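You operate a simulated robot arm through the tools that you are given. There is no shell and no other tool. Be economical: measure what you need, move in short steps, check, and stop when the job is done.

Carry out the task below with a simulated robot arm. There is one attempt and no reset: what you move stays moved.

JOB
Slide the black brick up to the middle brick, the orange spacer between, and press it to the line.
Fine: hang the spacer on the middle brick's left end first; put it back on its batten after. Set down upright: what you pick out.

Only the result counts: the job must be done as asked and must still hold three seconds after the hand-in. Knocking over, shifting, dropping, spilling or breaking anything else fails it.

ROBOT AND FRAMES
A 7-joint arm with a two-finger parallel gripper on a trunk, on a base that drives. Base frame: it is fixed to the floor where the robot stands at the start and does not move with it; the origin is under the middle of the robot, x ahead of it, y to its left, z up; the surface under the hand at the start is at about z = 640. Lengths are in mm, angles in degrees, forces in N, time in s.
Its first joint turns from -166.0 to 166.0 degrees. Places, roughly: black brick (20x10x6 cm) [700, 1300, 800]. Payload 1.57 kg.
The TCP is the grasp point between the finger pads, 30 mm short of the fingertips. In the tool frame z runs along the fingers and y along their closing line. Largest opening 110 mm; finger width 24, thickness 12; the body of the gripper, 48 by 112 mm, starts 78 mm behind the TCP.
Orientation is that of the tool frame in the base frame, as [roll, pitch, yaw] about the fixed x, y, z axes, in that order (R = Rz(yaw) Ry(pitch) Rx(roll)). With the fingers straight down and closing along the base's y, the tool's x points along the base's -x, its y along +y and its z along -z.

CONTROLS
- The arm moves only by the tool apply_moves. Its argument "deltas" is a list of rows, each a list of 7 numbers: the gripper command, from -1 (shut) to 1 (fully open), values between in proportion, then the shift along the tool's x, y, z in units of 30 mm (1.0 is 30 mm), then the turn, a rotation vector about the tool's x, y, z in units of 8 degrees (1.0 is 8 degrees). In form: [[grip, x, y, z, ax, ay, az], ...]. A call has 1 to 20 rows; each row shifts and turns the commanded pose from where the row before left it, along the tool's axes as they then stand. A call with a number of a shift or a turn outside -1 to 1 is refused whole. Rows are played at 5 a second. More than 50 mm and 8.6 degrees between two rows, or a gripper value outside its range, and nothing of the call is played. A pose out of reach is approached as far as the arm can. The call stops where the force on the tool passes 60 N (or 10 N more than at its start, if that is more) or the arm is blocked; 0.2 s more then pass. The fingers move at their own pace (about 108 mm/s each) and stop on an object; they squeeze with about 25 N. The grip force told is the motor's: it shows also when the fingers shut on nothing. Time passes only in rows, and 0.2 s behind the last, so rows that do not move let the fingers close. It gives the time, the measured TCP pose, the force on the tool (base axes), the opening and the grip force at its end, in the units of the frame above (readings bear some noise), with the torque about the TCP (base axes, N m) and any sound that the robot's microphone picked up.
- Cameras (640 x 400 px; columns grow to the right, rows downward): "scene" is now at [482.6, 194.1, 1229.4]; the picture's right is [-0.10, -1.00, 0.00], its down [-0.93, 0.09, -0.36] and it looks along [0.36, -0.03, -0.93] (base axes); focal length 280 px, centre (320, 200). "wrist" rides on the gripper at [70, 16, -141] in the tool frame; the picture's right is [-0.23, 0.97, 0.00], its down [-0.86, -0.20, -0.48] and it looks along [-0.47, -0.11, 0.88] (tool axes); focal length 222 px, centre (320, 200). There is no depth. A picture from a camera that has moved, and an enlarged one, comes with that camera's place and axes in the base frame and with its lens. The place of the scene camera against the robot may be out by one fixed shift of up to 12 mm in any direction.
- camera(camera): a new picture of that camera. The clock stands still meanwhile.
- lift_body(by): slides the trunk up (or, below 0, down) by that many mm; the arm and the scene camera ride with it, the base frame stays. It gives what a move gives, with no picture.
- roll_base(legs): drives the robot by 1 to 6 legs, each [ahead, left, turn to the left] in mm, mm and degrees, along the robot's own axes; the way and the turn of a leg run together, so that a leg with both is an arc; at most 1500 mm and 180 degrees a leg. The arm and the cameras ride along, it lands a little off, and it stops where it bumps. It gives what a move gives.
- pan_tilt(pan, tilt): turns the head with the scene camera to pan (to the left, within 103 degrees either way) and tilt (down, from -29 to 69), counted from straight ahead of the robot. It gives what a move gives.
- enlarge(camera, box): a new picture of the part [left, top, right, bottom] of that camera's present view, enlarged. The clock stands still meanwhile.
- finish_job(): hands the job in; it is judged then, once.

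Work in short steps. Places have to be worked out from the pictures, the camera data and where the tool is seen: move nearer, look again, correct. Check each grasp and each placing, and mend what went wrong. You have 120 turns and 82 pictures in all, those below and enlarged ones among them. Open the gripper and draw the arm clear of the work before you hand the job in, unless the task says otherwise; then end with one line.

The tools are called after "Emit:" by a JSON object that holds its "name" and its "arguments". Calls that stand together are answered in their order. apply_moves: Moves the arm, as the interface text tells. Its arguments: {"type":"object","properties":{"deltas":{"type":"array","items":{"type":"array","items":{"type":"number"}}}},"required":["deltas"]} The other tools are called the same way: lift_body (by) slides the trunk up or down; roll_base (legs) drives the base; pan_tilt (pan, tilt) turns the head that bears the scene camera; camera (camera) takes a picture; enlarge (camera, box) takes an enlarged picture of a part of a camera's view; finish_job () hands the job in.

At the start:

```text
time: 0.0
tool_pos: [546.1, 189.9, 882.9]
ee_rot: [180.0, -0.1, 179.9]
wrist_force: [0.4, 0.3, -0.3]
moment: [0.01, 0.02, -0.02]
finger_gap: 110.2
grasp_force: 0.1
trunk travel left (down, up): [-300.0, 310.0]
robot x, y, heading: [0.2, -1.5, 0.0]
head pan, tilt: [-5.5, 68.8]
```

scene: 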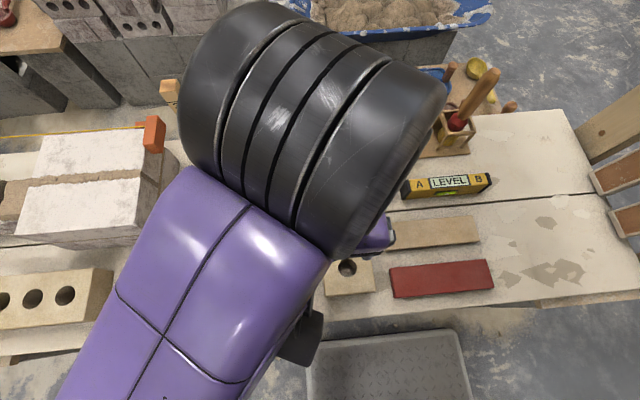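
wrist: 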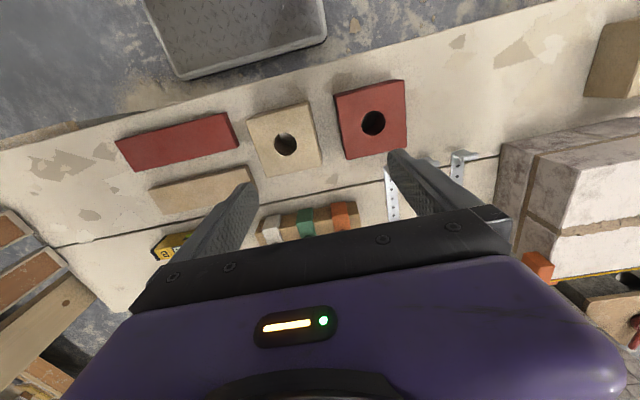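

The arm hides much of the view; the wall lies to the left. I'll turn the head left to see the bricks, the line and the batten.

Emit:
{"name": "pan_tilt", "arguments": {"pan": 50, "tilt": 40}}

Emit:
{"name": "camera", "arguments": {"camera": "scene"}}

```text
time: 1.2
tool_pos: [545.9, 191.4, 882.5]
ee_rot: [179.9, 0.1, 179.9]
wrist_force: [-0.2, 0.1, -0.1]
moment: [0.02, 0.02, -0.01]
finger_gap: 110.0
grasp_force: 0.1
trunk travel left (down, up): [-300.0, 310.0]
robot x, y, heading: [0.3, -1.6, -0.1]
head pan, tilt: [50.0, 40.0]
```

```text
79 pictures are left
camera scene: at [481.6, 264.5, 1265.4], right [0.77, -0.64, 0.0], down [-0.41, -0.49, -0.77], along [0.49, 0.59, -0.64], focal length 280 px, centre (320, 200)
```

scene: 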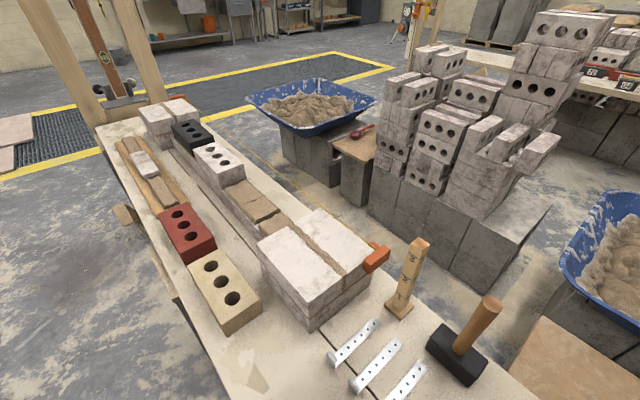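

I see the wall with a white middle brick and the black brick at the far left. I'll enlarge both areas.

Emit:
{"name": "enlarge", "arguments": {"camera": "scene", "box": [100, 80, 300, 205]}}

Emit:
{"name": "enlarge", "arguments": {"camera": "wrist", "box": [230, 140, 470, 290]}}

```text
3.20 times, centred on (200, 142) of scene
camera zoom: at [481.6, 264.5, 1265.4], right [0.77, -0.64, 0.0], down [-0.41, -0.49, -0.77], along [0.49, 0.59, -0.64], focal length 895 px, centre (704, 384)
```

zoom: 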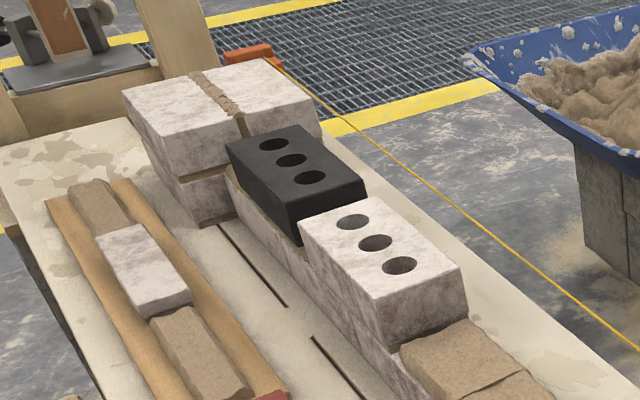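

```text
2.67 times, centred on (350, 215) of wrist
camera zoom: at [475.5, 206.7, 1024.1], right [0.23, 0.97, 0.0], down [0.86, -0.2, 0.48], along [0.47, -0.11, -0.88], focal length 592 px, centre (240, 160)
```

zoom: 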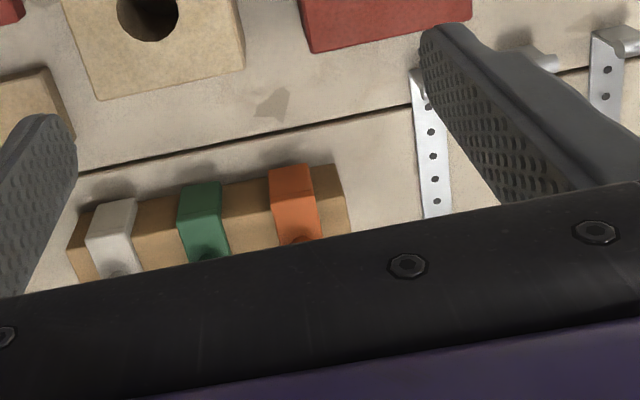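

The spacers straddle a batten near (696,193). I move the hand ahead to see the orange spacer more clearly.

Emit:
{"name": "apply_moves", "arguments": {"deltas": [[1, -0.9, 0, 0.3, 0, 0, 0], [1, -0.9, 0, 0.3, 0, 0, 0], [1, -0.9, 0, 0.3, 0, 0, 0], [1, -0.9, 0, 0.3, 0, 0, 0], [1, 0, 0, 0, 0, 0, 0]]}}

Emit:
{"name": "camera", "arguments": {"camera": "wrist"}}

```text
time: 2.5
tool_pos: [651.6, 190.5, 844.8]
ee_rot: [-180.0, 0.0, -180.0]
wrist_force: [-0.6, -0.9, -0.3]
moment: [0.02, -0.04, 0.05]
finger_gap: 110.2
grasp_force: 0.0
trunk travel left (down, up): [-300.0, 310.0]
robot x, y, heading: [0.4, 1.4, -0.0]
head pan, tilt: [50.0, 40.0]
```

```text
76 pictures are left
camera wrist: at [581.8, 206.7, 986.6], right [0.23, 0.97, 0.0], down [0.86, -0.2, 0.48], along [0.47, -0.11, -0.88], focal length 222 px, centre (320, 200)
```

wrist: 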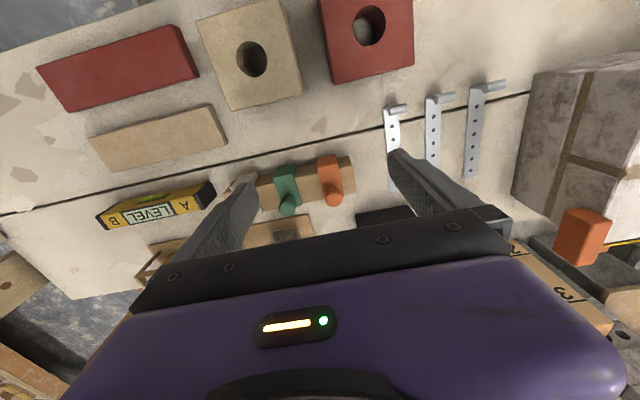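

Emit:
{"name": "enlarge", "arguments": {"camera": "wrist", "box": [230, 130, 400, 236]}}

```text
3.76 times, centred on (315, 183) of wrist
camera zoom: at [581.8, 206.7, 986.6], right [0.23, 0.97, 0.0], down [0.86, -0.2, 0.48], along [0.47, -0.11, -0.88], focal length 836 px, centre (339, 264)
```

zoom: 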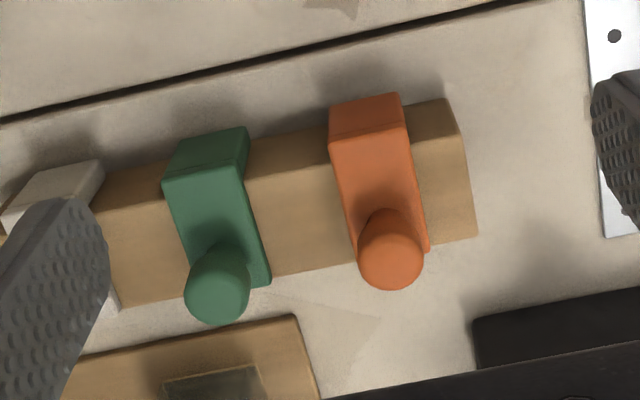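

The orange spacer has an upright knob, a plate across the batten and a lip hanging on the robot's side. I go closer to triangulate the knob.

Emit:
{"name": "apply_moves", "arguments": {"deltas": [[1, -0.8, 0, 0.7, 0, 0, 0], [1, -0.8, 0, 0.7, 0, 0, 0], [1, 0, 0, 0.6, 0, 0, 0], [1, 0, 0, 0, 0, 0, 0]]}}

Emit:
{"name": "camera", "arguments": {"camera": "wrist"}}

```text
time: 3.5
tool_pos: [701.4, 190.7, 785.9]
ee_rot: [179.9, 0.0, 179.9]
wrist_force: [-0.5, 0.3, 0.1]
moment: [0.0, -0.01, 0.0]
finger_gap: 110.1
grasp_force: 0.2
trunk travel left (down, up): [-300.0, 310.0]
robot x, y, heading: [4.6, -1.0, -0.1]
head pan, tilt: [50.0, 40.0]
```

```text
74 pictures are left
camera wrist: at [630.4, 206.5, 927.5], right [0.23, 0.97, 0.0], down [0.86, -0.2, 0.48], along [0.47, -0.11, -0.88], focal length 222 px, centre (320, 200)
```

wrist: 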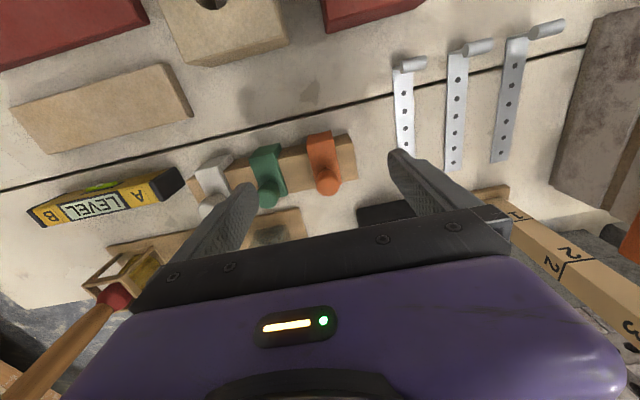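

Emit:
{"name": "enlarge", "arguments": {"camera": "wrist", "box": [240, 110, 400, 210]}}

```text
4.00 times, centred on (320, 160) of wrist
camera zoom: at [630.4, 206.5, 927.5], right [0.23, 0.97, 0.0], down [0.86, -0.2, 0.48], along [0.47, -0.11, -0.88], focal length 888 px, centre (320, 360)
```

zoom: 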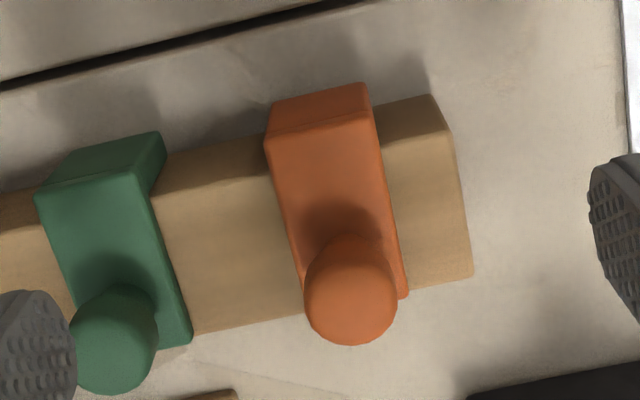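

Knob top is about (716,193,741), plate top z≈705, lip toward the robot. From base y≈660 everything should be in reach, so I raise the hand high and drive left once.

Emit:
{"name": "apply_moves", "arguments": {"deltas": [[1, 0.5, 0, -1, 0, 0, 0], [1, 0.5, 0, -1, 0, 0, 0], [1, 0.5, 0, -1, 0, 0, 0], [1, 0.5, 0, -1, 0, 0, 0], [1, 0.5, 0, -1, 0, 0, 0], [1, 0, 0, -1, 0, 0, 0], [1, 0, 0, -1, 0, 0, 0], [1, 0, 0, -1, 0, 0, 0], [1, 0, 0, -1, 0, 0, 0]]}}

Emit:
{"name": "pan_tilt", "arguments": {"pan": 90, "tilt": 45}}

Emit:
{"name": "camera", "arguments": {"camera": "scene"}}

```text
time: 5.5
tool_pos: [624.7, 190.6, 1007.8]
ee_rot: [-179.5, 0.1, -179.7]
wrist_force: [-0.5, 0.3, 0.2]
moment: [0.0, -0.01, 0.01]
finger_gap: 110.2
grasp_force: 0.0
out of reach, approached as far as the arm can: row 8, 9
trunk travel left (down, up): [-300.0, 310.0]
robot x, y, heading: [-3.4, -2.9, 0.2]
head pan, tilt: [50.0, 40.0]
```

```text
time: 6.5
tool_pos: [625.1, 190.7, 1007.5]
ee_rot: [-179.5, 0.1, -179.9]
wrist_force: [0.6, -0.1, 0.5]
moment: [0.0, 0.03, 0.02]
finger_gap: 110.2
grasp_force: 0.0
trunk travel left (down, up): [-300.0, 310.0]
robot x, y, heading: [1.6, 0.6, -0.2]
head pan, tilt: [90.0, 45.0]
```

```text
72 pictures are left
camera scene: at [427.0, 280.8, 1258.2], right [1.0, 0.0, 0.0], down [0.0, -0.71, -0.71], along [0.0, 0.71, -0.71], focal length 280 px, centre (320, 200)
```

scene: 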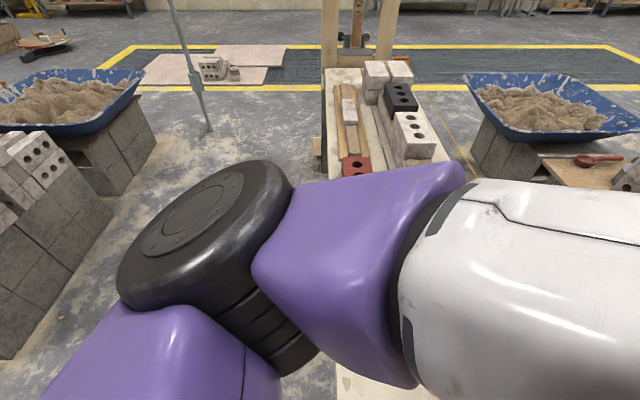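

The floor on my path is clear (stacks lie at x<-700). Drive left 660 mm.

Emit:
{"name": "roll_base", "arguments": {"legs": [[0, 660, 0]]}}

Emit:
{"name": "pan_tilt", "arguments": {"pan": 35, "tilt": 55}}

Emit:
{"name": "camera", "arguments": {"camera": "scene"}}

Emit:
{"name": "camera", "arguments": {"camera": "wrist"}}

```text
time: 10.2
tool_pos: [617.1, 855.7, 1007.0]
ee_rot: [-179.4, 0.1, -179.2]
wrist_force: [0.2, -0.4, -0.1]
moment: [-0.04, -0.01, 0.01]
finger_gap: 110.3
grasp_force: 0.0
trunk travel left (down, up): [-300.0, 310.0]
robot x, y, heading: [-4.8, 655.8, 0.6]
head pan, tilt: [90.0, 45.0]
```

```text
time: 11.4
tool_pos: [616.4, 854.6, 1006.7]
ee_rot: [-179.4, 0.1, -179.1]
wrist_force: [0.0, 0.4, 0.2]
moment: [0.01, 0.05, -0.02]
finger_gap: 110.0
grasp_force: 0.1
trunk travel left (down, up): [-300.0, 310.0]
robot x, y, heading: [-4.7, 657.3, 0.8]
head pan, tilt: [35.0, 55.0]
```

```text
71 pictures are left
camera scene: at [477.6, 904.5, 1244.8], right [0.59, -0.81, 0.0], down [-0.66, -0.48, -0.57], along [0.46, 0.34, -0.82], focal length 280 px, centre (320, 200)
```

scene: 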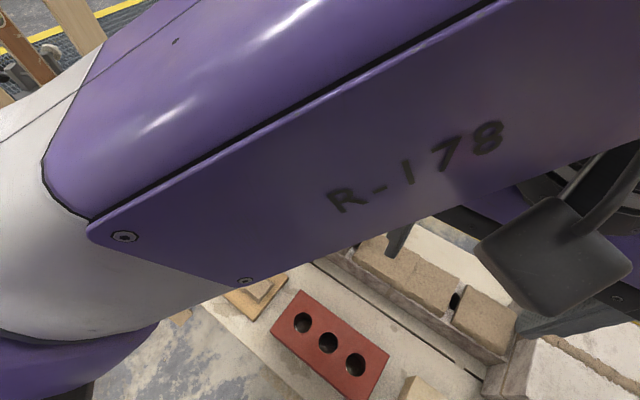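

```text
70 pictures are left
camera wrist: at [546.6, 871.6, 1148.2], right [0.21, 0.98, -0.01], down [0.86, -0.18, 0.48], along [0.47, -0.11, -0.88], focal length 222 px, centre (320, 200)
```

wrist: 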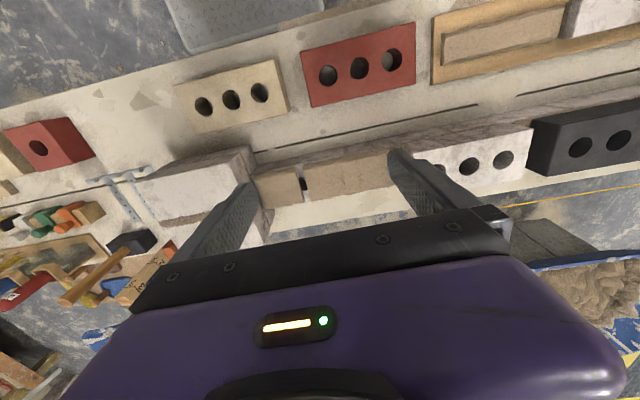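

The wrist camera serves well. I move the hand left toward the middle/black gap to measure it.

Emit:
{"name": "apply_moves", "arguments": {"deltas": [[1, 0, 1, 0, 0, 0, 0], [1, 0, 1, 0, 0, 0, 0], [1, 0, 1, 0, 0, 0, 0], [1, 0, 1, 0, 0, 0, 0], [1, 0, 1, 0, 0, 0, 0], [1, 0, 1, 0.4, 0, 0, 0], [1, 0, 1, 0.5, 0, 0, 0], [1, 0, 1, 0.5, 0, 0, 0], [1, 0, 0, 0.5, 0, 0, 0], [1, 0, 0, 0, 0, 0, 0]]}}

Emit:
{"name": "camera", "arguments": {"camera": "wrist"}}

```text
time: 13.6
tool_pos: [615.9, 1093.7, 945.8]
ee_rot: [-179.4, 0.1, -179.2]
wrist_force: [-0.7, -0.3, 0.9]
moment: [0.03, -0.01, 0.01]
finger_gap: 109.9
grasp_force: 0.0
out of reach, approached as far as the arm can: row 5
trunk travel left (down, up): [-300.0, 310.0]
robot x, y, heading: [-3.2, 657.2, 1.0]
head pan, tilt: [35.0, 55.0]
```

```text
69 pictures are left
camera wrist: at [543.7, 1110.3, 1085.9], right [0.21, 0.98, -0.01], down [0.86, -0.18, 0.48], along [0.47, -0.11, -0.88], focal length 222 px, centre (320, 200)
```

wrist: 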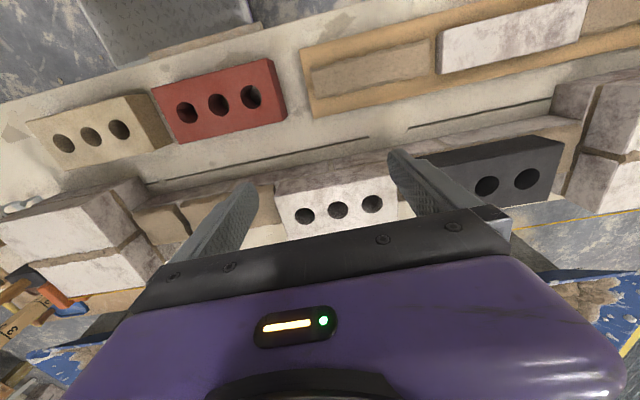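

Emit:
{"name": "enlarge", "arguments": {"camera": "wrist", "box": [260, 110, 580, 260]}}

```text
2.00 times, centred on (420, 185) of wrist
camera zoom: at [543.7, 1110.3, 1085.9], right [0.21, 0.98, -0.01], down [0.86, -0.18, 0.48], along [0.47, -0.11, -0.88], focal length 444 px, centre (120, 230)
```

zoom: 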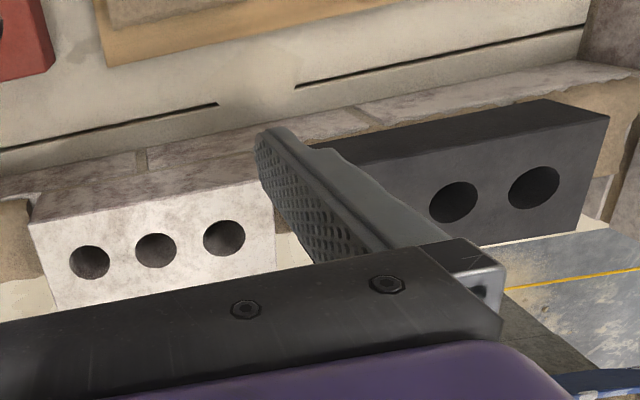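

The finger hides the gap; shift the hand left 110 mm and ahead 30.

Emit:
{"name": "apply_moves", "arguments": {"deltas": [[1, -0.5, 1, 0, 0, 0, 0], [1, -0.5, 1, 0, 0, 0, 0], [1, 0, 1, 0, 0, 0, 0], [1, 0, 0.7, 0, 0, 0, 0], [1, 0, 0, 0, 0, 0, 0]]}}

Emit:
{"name": "enlarge", "arguments": {"camera": "wrist", "box": [160, 100, 480, 300]}}

```text
time: 14.8
tool_pos: [643.5, 1205.7, 943.9]
ee_rot: [-179.5, 0.1, -179.3]
wrist_force: [1.3, 0.2, -0.2]
moment: [-0.01, 0.01, 0.0]
finger_gap: 110.0
grasp_force: 0.1
trunk travel left (down, up): [-300.0, 310.0]
robot x, y, heading: [-2.3, 655.9, 0.7]
head pan, tilt: [35.0, 55.0]
```

```text
2.00 times, centred on (320, 200) of wrist
camera zoom: at [572.3, 1221.8, 1084.8], right [0.21, 0.98, -0.01], down [0.86, -0.18, 0.48], along [0.47, -0.11, -0.88], focal length 444 px, centre (320, 200)
```

zoom: 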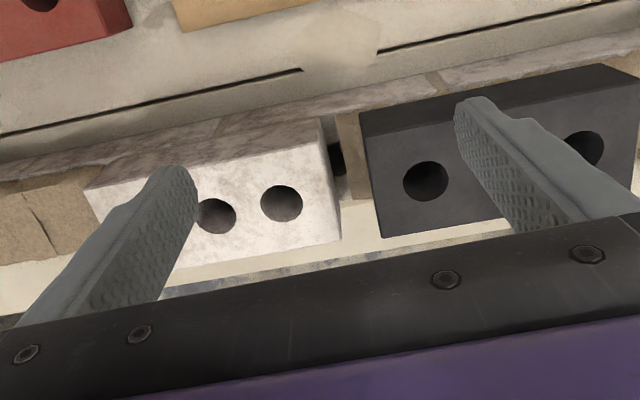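

Measurement from here is ambiguous; I'll go to the spacer first and survey the wall with the unobstructed scene camera. Traverse right at z≈944.

Emit:
{"name": "apply_moves", "arguments": {"deltas": [[1, 0, -1, 0, 0, 0, 0], [1, 0, -1, 0, 0, 0, 0], [1, 0, -1, 0, 0, 0, 0], [1, 0, -1, 0, 0, 0, 0], [1, 0, -1, 0, 0, 0, 0], [1, 0, -1, 0, 0, 0, 0], [1, 0, -1, 0, 0, 0, 0], [1, 0, -1, 0, 0, 0, 0], [1, 0, -1, 0, 0, 0, 0], [1, 0, -1, 0, 0, 0, 0], [1, 0, -1, 0, 0, 0, 0], [1, 0, -1, 0, 0, 0, 0], [1, 0, -1, 0, 0, 0, 0], [1, 0, -1, 0, 0, 0, 0], [1, 0, -1, 0, 0, 0, 0], [1, 0, -1, 0, 0, 0, 0], [1, 0, -1, 0, 0, 0, 0], [1, 0, -1, 0, 0, 0, 0]]}}

Emit:
{"name": "apply_moves", "arguments": {"deltas": [[1, 0, -1, 0, 0, 0, 0], [1, 0, -1, 0, 0, 0, 0], [1, 0, -1, 0, 0, 0, 0], [1, 0, -1, 0, 0, 0, 0], [1, 0, -1, 0, 0, 0, 0], [1, 0, -1, 0, 0, 0, 0], [1, 0, -1, 0, 0, 0, 0], [1, 0, -1, 0, 0, 0, 0], [1, 0, -1, 0, 0, 0, 0], [1, 0, -1, 0, 0, 0, 0], [1, 0, -1, 0, 0, 0, 0], [1, 0, -1, 0, 0, 0, 0], [1, -0.5, -1, 0, 0, 0, 0], [1, -0.5, -1, 0, 0, 0, 0], [1, -0.5, -1, 0, 0, 0, 0], [1, 0, 0, 0, 0, 0, 0]]}}

Emit:
{"name": "camera", "arguments": {"camera": "scene"}}

```text
time: 18.6
tool_pos: [650.1, 665.8, 950.6]
ee_rot: [-179.6, 0.0, -179.1]
wrist_force: [-0.9, -0.6, -0.2]
moment: [-0.01, 0.01, -0.01]
finger_gap: 110.0
grasp_force: 0.1
trunk travel left (down, up): [-300.0, 310.0]
robot x, y, heading: [-3.4, 657.3, 0.8]
head pan, tilt: [35.0, 55.0]
```

```text
time: 22.0
tool_pos: [700.6, 399.7, 917.1]
ee_rot: [-179.2, 0.1, -179.1]
wrist_force: [0.3, 0.0, -0.6]
moment: [-0.01, 0.02, -0.04]
finger_gap: 110.1
grasp_force: 0.1
out of reach, approached as far as the arm can: row 9, 10, 11, 12, 13, 14, 15
trunk travel left (down, up): [-300.0, 310.0]
robot x, y, heading: [-6.9, 655.4, 0.6]
head pan, tilt: [35.0, 55.0]
```

```text
66 pictures are left
camera scene: at [477.6, 904.4, 1244.8], right [0.59, -0.81, 0.0], down [-0.66, -0.48, -0.57], along [0.46, 0.34, -0.82], focal length 280 px, centre (320, 200)
```

scene: 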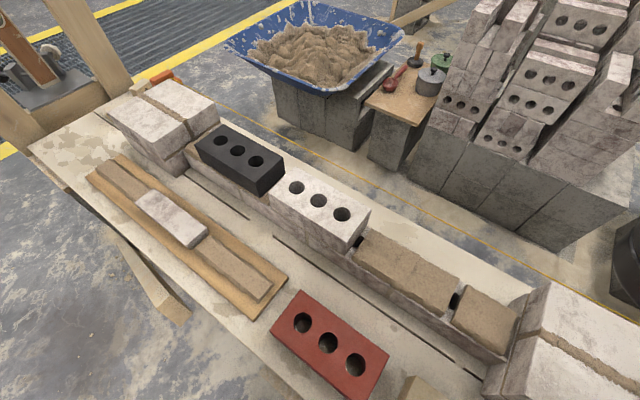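

Clear view now. Enlarge the black/middle bricks.

Emit:
{"name": "enlarge", "arguments": {"camera": "scene", "box": [180, 110, 380, 235]}}

Emit:
{"name": "lift_body", "arguments": {"by": 100}}

Emit:
{"name": "enlarge", "arguments": {"camera": "scene", "box": [180, 110, 380, 235]}}

```text
3.20 times, centred on (280, 172) of scene
camera zoom: at [477.6, 904.4, 1244.8], right [0.59, -0.81, 0.0], down [-0.66, -0.48, -0.57], along [0.46, 0.34, -0.82], focal length 895 px, centre (448, 288)
```

zoom: 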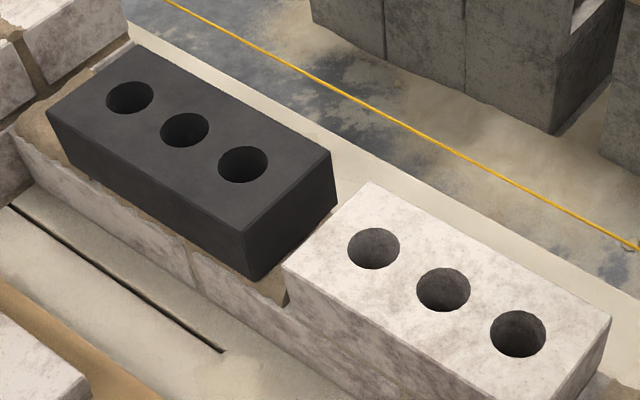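

```text
time: 23.3
tool_pos: [700.7, 400.7, 1016.6]
ee_rot: [-179.4, 0.1, -179.1]
wrist_force: [0.4, 0.4, 0.8]
moment: [-0.03, -0.02, 0.0]
finger_gap: 109.8
grasp_force: 0.2
trunk travel left (down, up): [-400.0, 210.0]
robot x, y, heading: [-6.1, 652.0, 0.8]
head pan, tilt: [35.0, 55.0]
```

```text
3.20 times, centred on (280, 172) of scene
camera zoom: at [477.6, 904.4, 1344.8], right [0.59, -0.81, 0.0], down [-0.66, -0.48, -0.57], along [0.46, 0.34, -0.82], focal length 895 px, centre (448, 288)
```

zoom: 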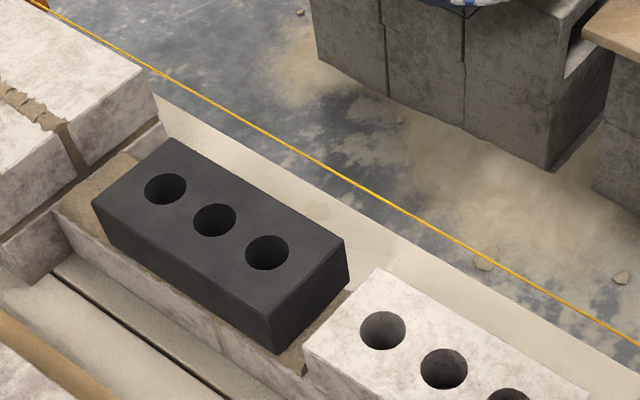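

Stereo gives tops near z≈787, gap ≈40 mm, x fronts aligned (~690), line at about the same height. Trunk is raised for more reach; now continue right toward the spacer.

Emit:
{"name": "apply_moves", "arguments": {"deltas": [[1, 0, -1, 0, 0, 0, 0], [1, 0, -1, 0, 0, 0, 0]]}}

```text
time: 23.9
tool_pos: [700.2, 399.4, 1016.7]
ee_rot: [-179.3, 0.1, -179.1]
wrist_force: [-0.1, -0.2, 0.7]
moment: [0.02, 0.0, -0.01]
finger_gap: 109.6
grasp_force: 0.0
out of reach, approached as far as the arm can: row 1, 2
trunk travel left (down, up): [-400.0, 210.0]
robot x, y, heading: [-6.1, 652.9, 0.8]
head pan, tilt: [35.0, 55.0]
```

Emit:
{"name": "apply_moves", "arguments": {"deltas": [[1, 0, 0, 1, 0, 0, 0], [1, 0, 0, 1, 0, 0, 0]]}}

```text
time: 24.5
tool_pos: [700.3, 400.6, 955.3]
ee_rot: [-179.3, 0.1, -179.3]
wrist_force: [-0.3, 0.3, 0.6]
moment: [0.02, -0.05, 0.0]
finger_gap: 109.9
grasp_force: 0.1
trunk travel left (down, up): [-400.0, 210.0]
robot x, y, heading: [-4.2, 654.7, 0.6]
head pan, tilt: [35.0, 55.0]
```

Command follows actual pose. Go on right to y≈195.

Emit:
{"name": "apply_moves", "arguments": {"deltas": [[1, 0, -1, 0, 0, 0, 0], [1, 0, -1, 0, 0, 0, 0], [1, 0, -1, 0, 0, 0, 0], [1, 0, -1, 0, 0, 0, 0], [1, 0, -1, 0.3, 0, 0, 0], [1, 0, -1, 0.5, 0, 0, 0], [1, 0, -0.9, 0.5, 0, 0, 0], [0.0, 0, 0, 1, 0, 0, 0], [-0.35, 0, 0, 1, 0, 0, 0], [-0.35, 0, 0, 0, 0, 0, 0]]}}

Emit:
{"name": "camera", "arguments": {"camera": "wrist"}}

```text
time: 26.7
tool_pos: [699.1, 391.5, 871.5]
ee_rot: [-179.3, 0.2, -179.2]
wrist_force: [0.0, 0.1, 0.2]
moment: [0.01, 0.01, 0.01]
finger_gap: 35.9
grasp_force: 0.1
out of reach, approached as far as the arm can: row 1, 2, 3, 4, 5, 6, 7
trunk travel left (down, up): [-400.0, 210.0]
robot x, y, heading: [-4.7, 658.8, 0.7]
head pan, tilt: [35.0, 55.0]
```

```text
63 pictures are left
camera wrist: at [627.2, 407.7, 1012.5], right [0.21, 0.98, -0.01], down [0.86, -0.18, 0.48], along [0.47, -0.11, -0.88], focal length 222 px, centre (320, 200)
```

wrist: 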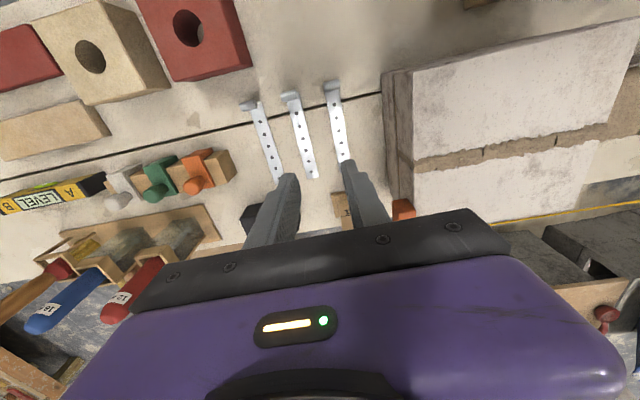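

Reach seems joint-limited on the right. I raise the hand and drive right 400 mm, then pick as from the start stance.

Emit:
{"name": "apply_moves", "arguments": {"deltas": [[1, 0.3, 0, -1, 0, 0, 0], [1, 0.3, 0, -1, 0, 0, 0], [1, 0.3, 0, -1, 0, 0, 0], [1, 0, 0.5, -1, 0, 0, 0]]}}

Emit:
{"name": "roll_base", "arguments": {"legs": [[0, -400, 0]]}}

```text
time: 27.7
tool_pos: [670.4, 407.7, 991.0]
ee_rot: [-179.5, 0.1, -179.2]
wrist_force: [-0.4, -0.3, -0.2]
moment: [-0.03, 0.03, 0.01]
finger_gap: 109.9
grasp_force: 0.0
trunk travel left (down, up): [-400.0, 210.0]
robot x, y, heading: [-5.0, 659.2, 0.5]
head pan, tilt: [35.0, 55.0]
```

```text
time: 30.2
tool_pos: [674.7, 6.0, 991.3]
ee_rot: [-179.3, 0.1, -179.3]
wrist_force: [0.1, 0.3, -0.2]
moment: [0.02, 0.02, 0.01]
finger_gap: 109.9
grasp_force: 0.1
trunk travel left (down, up): [-400.0, 210.0]
robot x, y, heading: [6.8, 259.8, 0.6]
head pan, tilt: [35.0, 55.0]
```

Emit:
{"name": "apply_moves", "arguments": {"deltas": [[1, 0, 1, 0, 0, 0, 0], [1, 0, 1, 0, 0, 0, 0], [1, 0, 1, 0, 0, 0, 0], [1, -0.3, 1, 0.5, 0, 0, 0], [0, -0.5, 1, 1, 0, 0, 0], [-0.35, -0.5, 1, 1, 0, 0, 0], [-0.35, 0, 0.2, 1, 0, 0, 0], [-0.35, 0, 0, 1, 0, 0, 0], [-0.35, 0, 0, 0, 0, 0, 0]]}}

Emit:
{"name": "enlarge", "arguments": {"camera": "wrist", "box": [220, 100, 420, 225]}}

```text
time: 32.2
tool_pos: [711.1, 191.3, 854.2]
ee_rot: [-179.3, 0.0, -179.3]
wrist_force: [0.4, 0.6, 0.1]
moment: [0.01, 0.02, -0.04]
finger_gap: 35.8
grasp_force: 0.0
trunk travel left (down, up): [-400.0, 210.0]
robot x, y, heading: [2.5, 257.4, 0.7]
head pan, tilt: [35.0, 55.0]
```

```text
3.20 times, centred on (320, 162) of wrist
camera zoom: at [640.6, 208.7, 995.0], right [0.22, 0.98, -0.01], down [0.86, -0.18, 0.48], along [0.47, -0.11, -0.88], focal length 711 px, centre (320, 320)
```

zoom: 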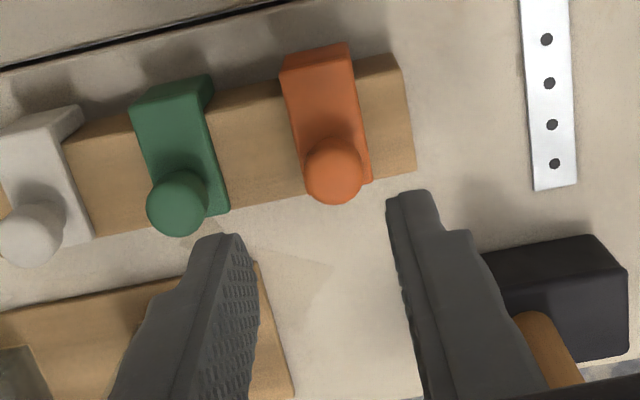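

Knob at ≈(718,194), top ≈738. Centre over it and descend to z≈755, then look.

Emit:
{"name": "apply_moves", "arguments": {"deltas": [[-0.35, -0.22, 0.1, 0.8, 0, 0, 0], [-0.35, 0, 0, 1, 0, 0, 0], [-0.35, 0, 0, 1, 0, 0, 0], [-0.35, 0, 0, 0.5, 0, 0, 0], [-0.35, 0, 0, 0, 0, 0, 0]]}}

Emit:
{"name": "enlarge", "arguments": {"camera": "wrist", "box": [220, 115, 420, 240]}}

```text
time: 33.4
tool_pos: [718.7, 193.2, 754.9]
ee_rot: [-179.3, 0.1, -179.3]
wrist_force: [0.5, 0.3, 0.1]
moment: [-0.04, 0.0, 0.03]
finger_gap: 36.0
grasp_force: 0.0
trunk travel left (down, up): [-400.0, 210.0]
robot x, y, heading: [2.0, 254.4, 0.9]
head pan, tilt: [35.0, 55.0]
```

```text
3.20 times, centred on (320, 178) of wrist
camera zoom: at [647.3, 209.7, 895.6], right [0.22, 0.98, -0.01], down [0.86, -0.18, 0.48], along [0.47, -0.11, -0.88], focal length 711 px, centre (320, 272)
```

zoom: 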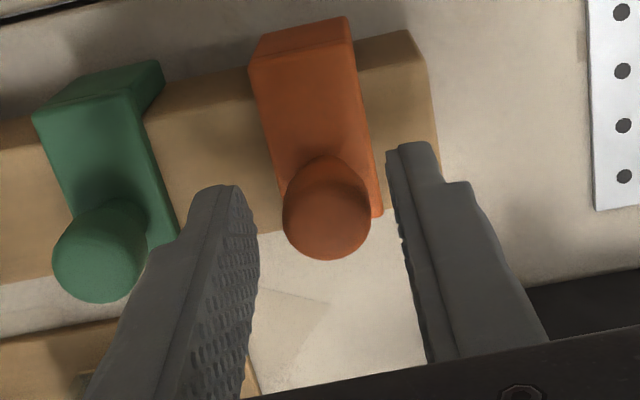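

Alignment is good; descend 14 mm more and close.

Emit:
{"name": "apply_moves", "arguments": {"deltas": [[-0.35, 0, 0.05, 0.25, 0, 0, 0], [-0.35, 0, 0, 0.2, 0, 0, 0], [-0.35, 0, 0, 0, 0, 0, 0], [-1, 0, 0, 0, 0, 0, 0], [-1, 0, 0, 0, 0, 0, 0]]}}

Emit:
{"name": "enlarge", "arguments": {"camera": "wrist", "box": [220, 115, 420, 240]}}

```text
time: 34.6
tool_pos: [717.5, 194.2, 741.5]
ee_rot: [-179.2, 0.1, -179.3]
wrist_force: [-0.1, -0.4, -0.3]
moment: [0.02, -0.06, 0.01]
finger_gap: 23.0
grasp_force: 24.8
trunk travel left (down, up): [-400.0, 210.0]
robot x, y, heading: [-1.1, 256.5, 0.9]
head pan, tilt: [35.0, 55.0]
```

```text
3.20 times, centred on (320, 178) of wrist
camera zoom: at [646.7, 210.9, 883.0], right [0.22, 0.98, -0.01], down [0.86, -0.18, 0.48], along [0.47, -0.11, -0.88], focal length 711 px, centre (320, 272)
```

zoom: 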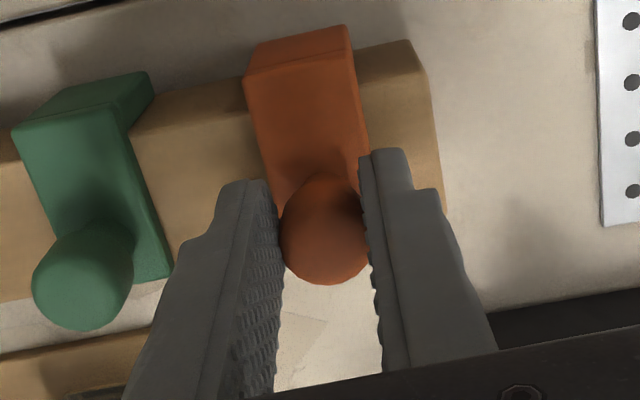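

The knob is held (23 mm) at (717.5,194.2,741.5), my return pose. Lift straight up and inspect.

Emit:
{"name": "apply_moves", "arguments": {"deltas": [[-1, 0, 0, -0.5, 0, 0, 0], [-1, 0, 0, -1, 0, 0, 0], [-1, 0, 0, -1, 0, 0, 0], [-1, 0, 0, -1, 0, 0, 0], [-1, 0, 0, -1, 0, 0, 0], [-1, 0, 0, -1, 0, 0, 0], [-1, 0, 0, -1, 0, 0, 0], [-1, 0, 0, -1, 0, 0, 0], [-1, 0, 0, 0, 0, 0, 0]]}}

Emit:
{"name": "camera", "arguments": {"camera": "wrist"}}

```text
time: 36.6
tool_pos: [716.4, 198.8, 966.7]
ee_rot: [-179.2, 0.0, -179.4]
wrist_force: [-0.1, 0.1, -1.0]
moment: [0.03, -0.03, -0.02]
finger_gap: 22.6
grasp_force: 25.3
trunk travel left (down, up): [-400.0, 210.0]
robot x, y, heading: [-0.8, 257.0, 0.7]
head pan, tilt: [35.0, 55.0]
```

```text
59 pictures are left
camera wrist: at [645.9, 215.5, 1107.2], right [0.22, 0.98, -0.01], down [0.86, -0.18, 0.48], along [0.47, -0.11, -0.88], focal length 222 px, centre (320, 200)
```

wrist: 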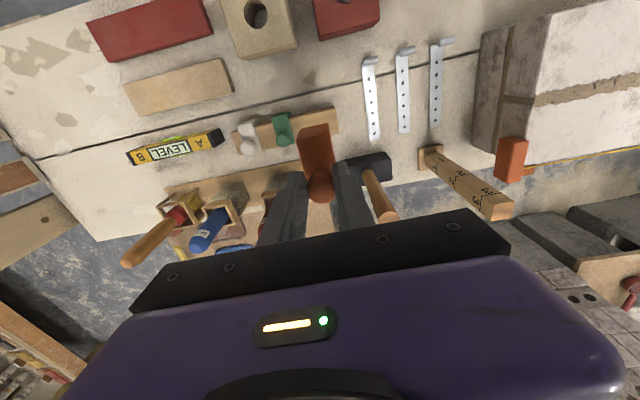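

Emit:
{"name": "pan_tilt", "arguments": {"pan": -45, "tilt": 45}}

Emit:
{"name": "camera", "arguments": {"camera": "scene"}}

```text
time: 38.1
tool_pos: [716.6, 199.5, 966.6]
ee_rot: [-179.3, 0.1, -179.3]
wrist_force: [1.3, 0.1, -0.4]
moment: [0.01, -0.02, 0.02]
finger_gap: 22.5
grasp_force: 24.9
trunk travel left (down, up): [-400.0, 210.0]
robot x, y, heading: [1.6, 253.0, 0.9]
head pan, tilt: [-45.0, 45.0]
```

```text
58 pictures are left
camera scene: at [483.3, 404.7, 1358.2], right [-0.7, -0.72, 0.0], down [-0.51, 0.49, -0.71], along [0.51, -0.49, -0.71], focal length 280 px, centre (320, 200)
```

scene: 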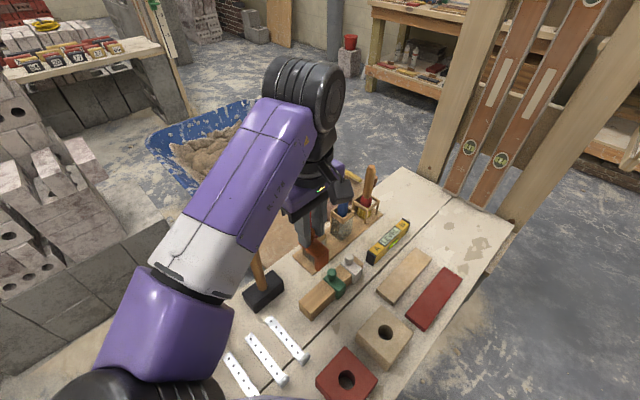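

Emit:
{"name": "enlarge", "arguments": {"camera": "scene", "box": [270, 200, 370, 300]}}

```text
4.00 times, centred on (320, 250) of scene
camera zoom: at [483.3, 404.7, 1358.2], right [-0.7, -0.72, 0.0], down [-0.51, 0.49, -0.71], along [0.51, -0.49, -0.71], focal length 1118 px, centre (320, 0)
```

zoom: 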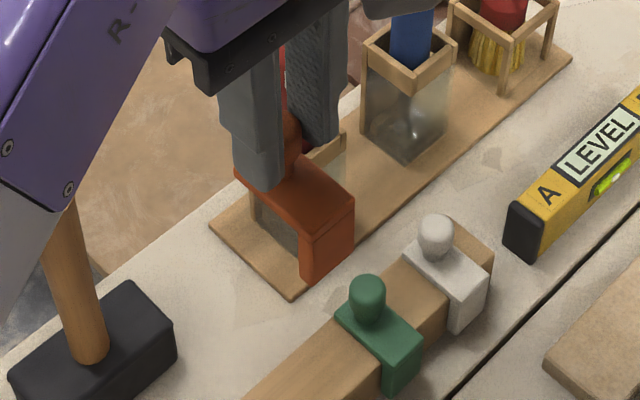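

L-shaped spacer: single lip on the robot side, so I need the tool yawed by -90° to have the lip face left. Raise, pull back, then drive left 640 mm.

Emit:
{"name": "apply_moves", "arguments": {"deltas": [[-1, 0.6, 0, -1, 0, 0, 0], [-1, 0.6, 0, -1, 0, 0, 0], [-1, 0.6, 0, 0, 0, 0, 0], [-1, 0.6, 0, 0, 0, 0, 0], [-1, 0, 0, 0, 0, 0, 0]]}}

Emit:
{"name": "roll_base", "arguments": {"legs": [[0, 640, 0]]}}

Emit:
{"name": "pan_tilt", "arguments": {"pan": 35, "tilt": 55}}

```text
time: 39.4
tool_pos: [645.5, 197.7, 1026.0]
ee_rot: [-179.2, 0.1, -179.3]
wrist_force: [-0.8, 0.2, -0.5]
moment: [0.01, -0.04, 0.01]
finger_gap: 22.7
grasp_force: 25.2
trunk travel left (down, up): [-400.0, 210.0]
robot x, y, heading: [-0.7, 258.6, 0.8]
head pan, tilt: [-45.0, 45.0]
```

```text
time: 43.0
tool_pos: [636.4, 848.5, 1025.9]
ee_rot: [-179.2, 0.1, -178.8]
wrist_force: [0.5, 0.9, -0.5]
moment: [0.01, 0.0, 0.01]
finger_gap: 22.4
grasp_force: 25.0
trunk travel left (down, up): [-400.0, 210.0]
robot x, y, heading: [-13.3, 902.0, 1.3]
head pan, tilt: [-45.0, 45.0]
```

```text
time: 44.5
tool_pos: [634.8, 849.0, 1027.4]
ee_rot: [-179.3, 0.1, -178.9]
wrist_force: [0.7, -0.8, -1.2]
moment: [-0.05, 0.01, -0.04]
finger_gap: 22.4
grasp_force: 24.8
trunk travel left (down, up): [-400.0, 210.0]
robot x, y, heading: [-12.4, 901.5, 1.4]
head pan, tilt: [35.0, 55.0]
```

Now rotate the tool by +93° about its z (base yaw −93°).

Emit:
{"name": "apply_moves", "arguments": {"deltas": [[-1, 0, 0, 0, 0, 0, 0.97], [-1, 0, 0, 0, 0, 0, 0.97], [-1, 0, 0, 0, 0, 0, 0.97], [-1, 0, 0, 0, 0, 0, 0.97], [-1, 0, 0, 0, 0, 0, 0.97], [-1, 0, 0, 0, 0, 0, 0.97], [-1, 0, 0, 0, 0, 0, 0.97], [-1, 0, 0, 0, 0, 0, 0.97], [-1, 0, 0, 0, 0, 0, 0.97], [-1, 0, 0, 0, 0, 0, 0.97], [-1, 0, 0, 0, 0, 0, 0.97], [-1, 0, 0, 0, 0, 0, 0.97], [-1, 0, 0, 0, 0, 0, 0]]}}

```text
time: 47.3
tool_pos: [636.2, 849.1, 1026.3]
ee_rot: [179.8, 0.8, 87.9]
wrist_force: [0.2, -0.3, -0.6]
moment: [0.06, 0.02, 0.05]
finger_gap: 0.0
grasp_force: 21.2
trunk travel left (down, up): [-400.0, 210.0]
robot x, y, heading: [-8.5, 904.1, 1.2]
head pan, tilt: [35.0, 55.0]
```

The fingers are shut on nothing – the spacer has slipped out. Look for where it is.

Emit:
{"name": "camera", "arguments": {"camera": "wrist"}}

Emit:
{"name": "camera", "arguments": {"camera": "scene"}}

```text
56 pictures are left
camera wrist: at [653.6, 919.1, 1166.7], right [0.96, -0.26, 0.01], down [-0.23, -0.84, 0.49], along [-0.12, -0.47, -0.87], focal length 222 px, centre (320, 200)
```

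wrist: 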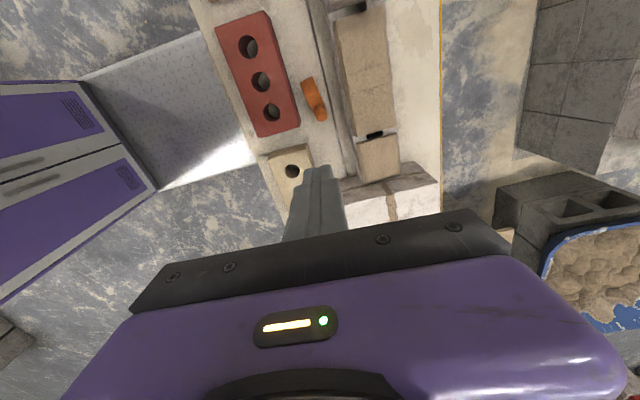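

```text
55 pictures are left
camera scene: at [471.5, 1153.7, 1344.8], right [0.59, -0.81, 0.0], down [-0.66, -0.48, -0.57], along [0.46, 0.34, -0.82], focal length 280 px, centre (320, 200)
```

scene: 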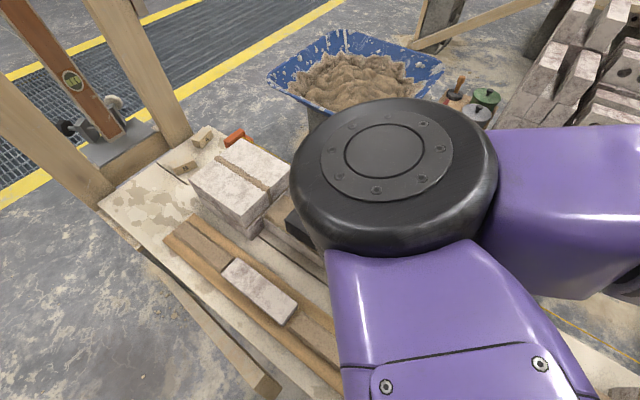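

It fell on the bench between the red brick and the wall. Look closer.

Emit:
{"name": "enlarge", "arguments": {"camera": "wrist", "box": [270, 60, 366, 135]}}

```text
5.33 times, centred on (318, 98) of wrist
camera zoom: at [653.6, 919.1, 1166.7], right [0.96, -0.26, 0.01], down [-0.23, -0.84, 0.49], along [-0.12, -0.47, -0.87], focal length 1185 px, centre (331, 747)
```

zoom: 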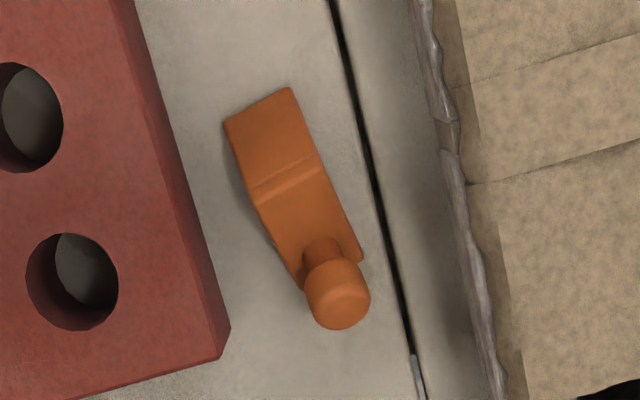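

It lies tilted: on its lip end and plate edge, knob leaning to −y, lip already toward +y. I'll open moderately and descend for a closer look.

Emit:
{"name": "apply_moves", "arguments": {"deltas": [[0.0, 0, 0, 1, 0, 0, 0], [0.0, 0, 0, 1, 0, 0, 0], [0.0, 0, 0, 1, 0, 0, 0], [0.0, 0, 0, 1, 0, 0, 0], [0.0, 0, 0, 1, 0, 0, 0], [0.0, 0, 0, 1, 0, 0, 0], [0.0, 0, 0, 1, 0, 0, 0], [0, 0, 0, 0, 0, 0, 0]]}}

Emit:
{"name": "enlarge", "arguments": {"camera": "wrist", "box": [240, 80, 400, 180]}}

```text
time: 49.1
tool_pos: [635.1, 846.6, 814.8]
ee_rot: [179.9, 0.7, 88.0]
wrist_force: [-0.7, 0.1, -0.1]
moment: [-0.02, 0.03, 0.04]
finger_gap: 55.0
grasp_force: 0.1
trunk travel left (down, up): [-400.0, 210.0]
robot x, y, heading: [-9.9, 904.3, 1.0]
head pan, tilt: [35.0, 55.0]
```

```text
4.00 times, centred on (320, 130) of wrist
camera zoom: at [652.6, 916.3, 955.4], right [0.97, -0.26, 0.01], down [-0.23, -0.84, 0.49], along [-0.12, -0.47, -0.87], focal length 888 px, centre (320, 480)
```

zoom: 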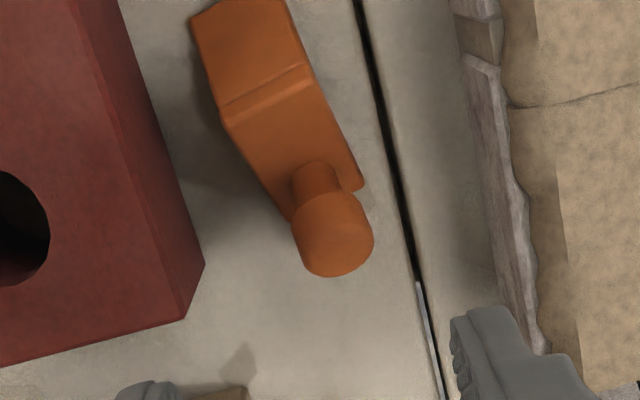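

Knob leans ≈40° to −y, spacer yaw ≈101°. I turn the tool to match: yaw +13°, then tilt 40° about the closing axis, staying high.

Emit:
{"name": "apply_moves", "arguments": {"deltas": [[0.0, 0, 0, 0, 0, 0, -0.8], [0.0, 0, 0, 0, 0, 0, -0.8], [0.0, 0, 0, 0, 0, 1, 0], [0.0, 0, 0, 0, 0, 1, 0], [0.0, 0, 0, 0, 0, 1, 0], [0.0, 0, 0, 0, 0, 1, 0], [0.0, 0, 0, 0, 0, 1, 0], [0.0, 0, 0, 0, 0, 0, 0]]}}

Emit:
{"name": "camera", "arguments": {"camera": "wrist"}}

```text
time: 50.9
tool_pos: [636.3, 846.0, 815.9]
ee_rot: [-180.0, -39.3, 100.8]
wrist_force: [-0.1, 0.3, -0.4]
moment: [0.02, -0.03, 0.03]
finger_gap: 55.1
grasp_force: 0.1
trunk travel left (down, up): [-400.0, 210.0]
robot x, y, heading: [-9.7, 906.1, 1.4]
head pan, tilt: [35.0, 55.0]
```

```text
52 pictures are left
camera wrist: at [658.2, 814.4, 969.7], right [0.99, 0.01, -0.14], down [-0.01, -0.98, -0.17], along [-0.14, 0.17, -0.97], focal length 222 px, centre (320, 200)
```

wrist: 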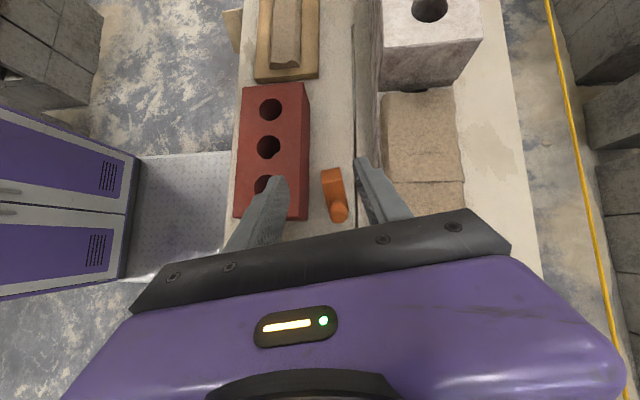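

Emit:
{"name": "enlarge", "arguments": {"camera": "wrist", "box": [272, 155, 400, 235]}}

```text
5.00 times, centred on (336, 195) of wrist
camera zoom: at [658.2, 814.4, 969.7], right [0.99, 0.01, -0.14], down [-0.01, -0.98, -0.17], along [-0.14, 0.17, -0.97], focal length 1111 px, centre (240, 225)
```

zoom: 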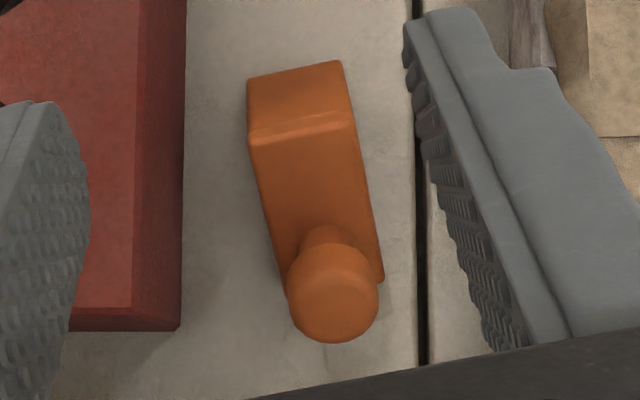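

Head top at ≈(641,846,670), axis tilted ≈40°. Move onto its axis, about 70 mm short of the grasp.

Emit:
{"name": "apply_moves", "arguments": {"deltas": [[0.0, -0.775, 0.04, 0.3, 0, 0, 0], [0.0, -0.775, 0.04, 0.3, 0, 0, 0], [0.0, -0.775, 0.04, 0.3, 0, 0, 0], [0.0, -0.775, 0.04, 0.3, 0, 0, 0], [0.0, 0, 0, 0, 0, 0, 0]]}}

Emit:
{"name": "camera", "arguments": {"camera": "wrist"}}

```text
time: 52.1
tool_pos: [649.8, 800.5, 729.0]
ee_rot: [180.0, -39.2, 100.8]
wrist_force: [0.2, -0.7, 0.3]
moment: [0.04, 0.0, 0.04]
finger_gap: 55.4
grasp_force: 0.1
trunk travel left (down, up): [-400.0, 210.0]
robot x, y, heading: [-7.5, 905.8, 1.1]
head pan, tilt: [35.0, 55.0]
```

```text
50 pictures are left
camera wrist: at [671.0, 769.6, 882.7], right [0.99, 0.01, -0.14], down [-0.01, -0.99, -0.17], along [-0.14, 0.17, -0.97], focal length 222 px, centre (320, 200)
```

wrist: 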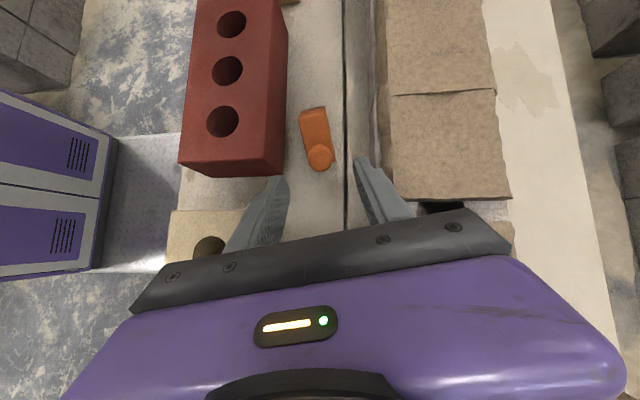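

Emit:
{"name": "enlarge", "arguments": {"camera": "wrist", "box": [256, 90, 400, 210]}}

```text
3.33 times, centred on (328, 150) of wrist
camera zoom: at [671.0, 769.6, 882.7], right [0.99, 0.01, -0.14], down [-0.01, -0.99, -0.17], along [-0.14, 0.17, -0.97], focal length 740 px, centre (293, 367)
```

zoom: 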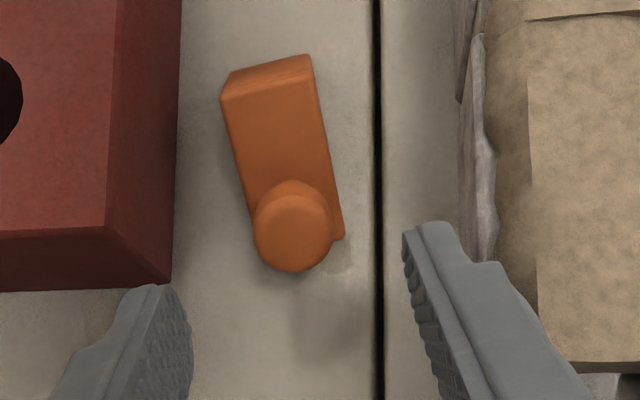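

Axis aligned within 2 mm; narrow to 40 mm and advance along the tool axis.

Emit:
{"name": "apply_moves", "arguments": {"deltas": [[-0.27, 0.0, -0.04, 0.5, 0, 0, 0], [-0.27, 0.03, 0, 0.5, 0, 0, 0], [-0.27, 0, 0, 0.5, 0, 0, 0], [-0.27, 0, 0, 0.4, 0, 0, 0], [-0.27, 0, 0, 0.35, 0, 0, 0], [-0.27, 0, 0, 0, 0, 0, 0]]}}

Emit:
{"name": "enlarge", "arguments": {"camera": "wrist", "box": [240, 120, 400, 220]}}

```text
time: 53.5
tool_pos: [640.6, 842.2, 676.8]
ee_rot: [-180.0, -39.4, 100.8]
wrist_force: [-0.3, 0.3, 0.1]
moment: [0.02, -0.03, 0.02]
finger_gap: 39.9
grasp_force: 0.1
trunk travel left (down, up): [-400.0, 210.0]
robot x, y, heading: [-10.0, 902.6, 0.9]
head pan, tilt: [35.0, 55.0]
```

```text
4.00 times, centred on (320, 170) of wrist
camera zoom: at [662.7, 810.5, 830.4], right [0.99, 0.01, -0.14], down [-0.01, -0.98, -0.17], along [-0.14, 0.17, -0.97], focal length 888 px, centre (320, 320)
```

zoom: 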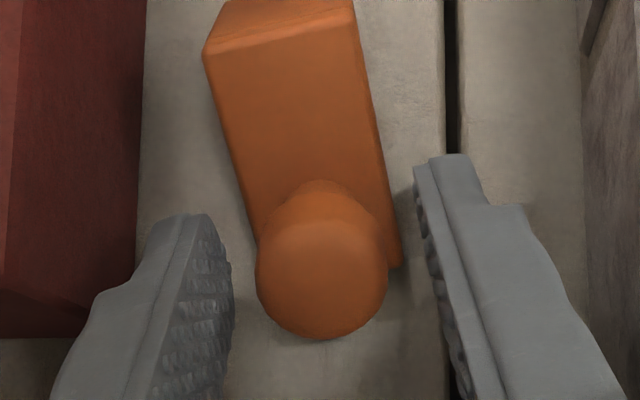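

Centred. Advance 4 mm more and close.

Emit:
{"name": "apply_moves", "arguments": {"deltas": [[-0.27, 0.0, 0, 0.14, 0, 0, 0], [-0.27, 0, 0, 0, 0, 0, 0], [-1, 0, 0, 0, 0, 0, 0], [-1, 0, 0, 0, 0, 0, 0], [-1, 0, 0, 0, 0, 0, 0]]}}

Emit:
{"name": "enlarge", "arguments": {"camera": "wrist", "box": [240, 120, 400, 220]}}

```text
time: 54.7
tool_pos: [641.1, 844.9, 674.0]
ee_rot: [180.0, -39.3, 100.8]
wrist_force: [0.8, 0.0, 0.0]
moment: [0.0, -0.02, 0.04]
finger_gap: 29.1
grasp_force: 24.8
trunk travel left (down, up): [-400.0, 210.0]
robot x, y, heading: [-9.9, 905.4, 0.8]
head pan, tilt: [35.0, 55.0]
```

```text
4.00 times, centred on (320, 170) of wrist
camera zoom: at [662.5, 812.9, 827.7], right [0.99, 0.01, -0.14], down [-0.01, -0.99, -0.17], along [-0.14, 0.17, -0.97], focal length 888 px, centre (320, 320)
```

zoom: 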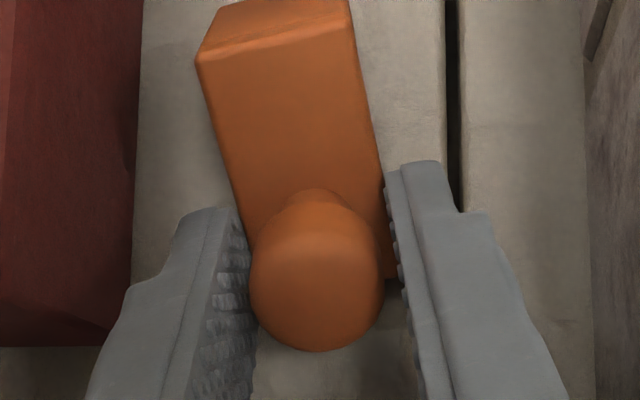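

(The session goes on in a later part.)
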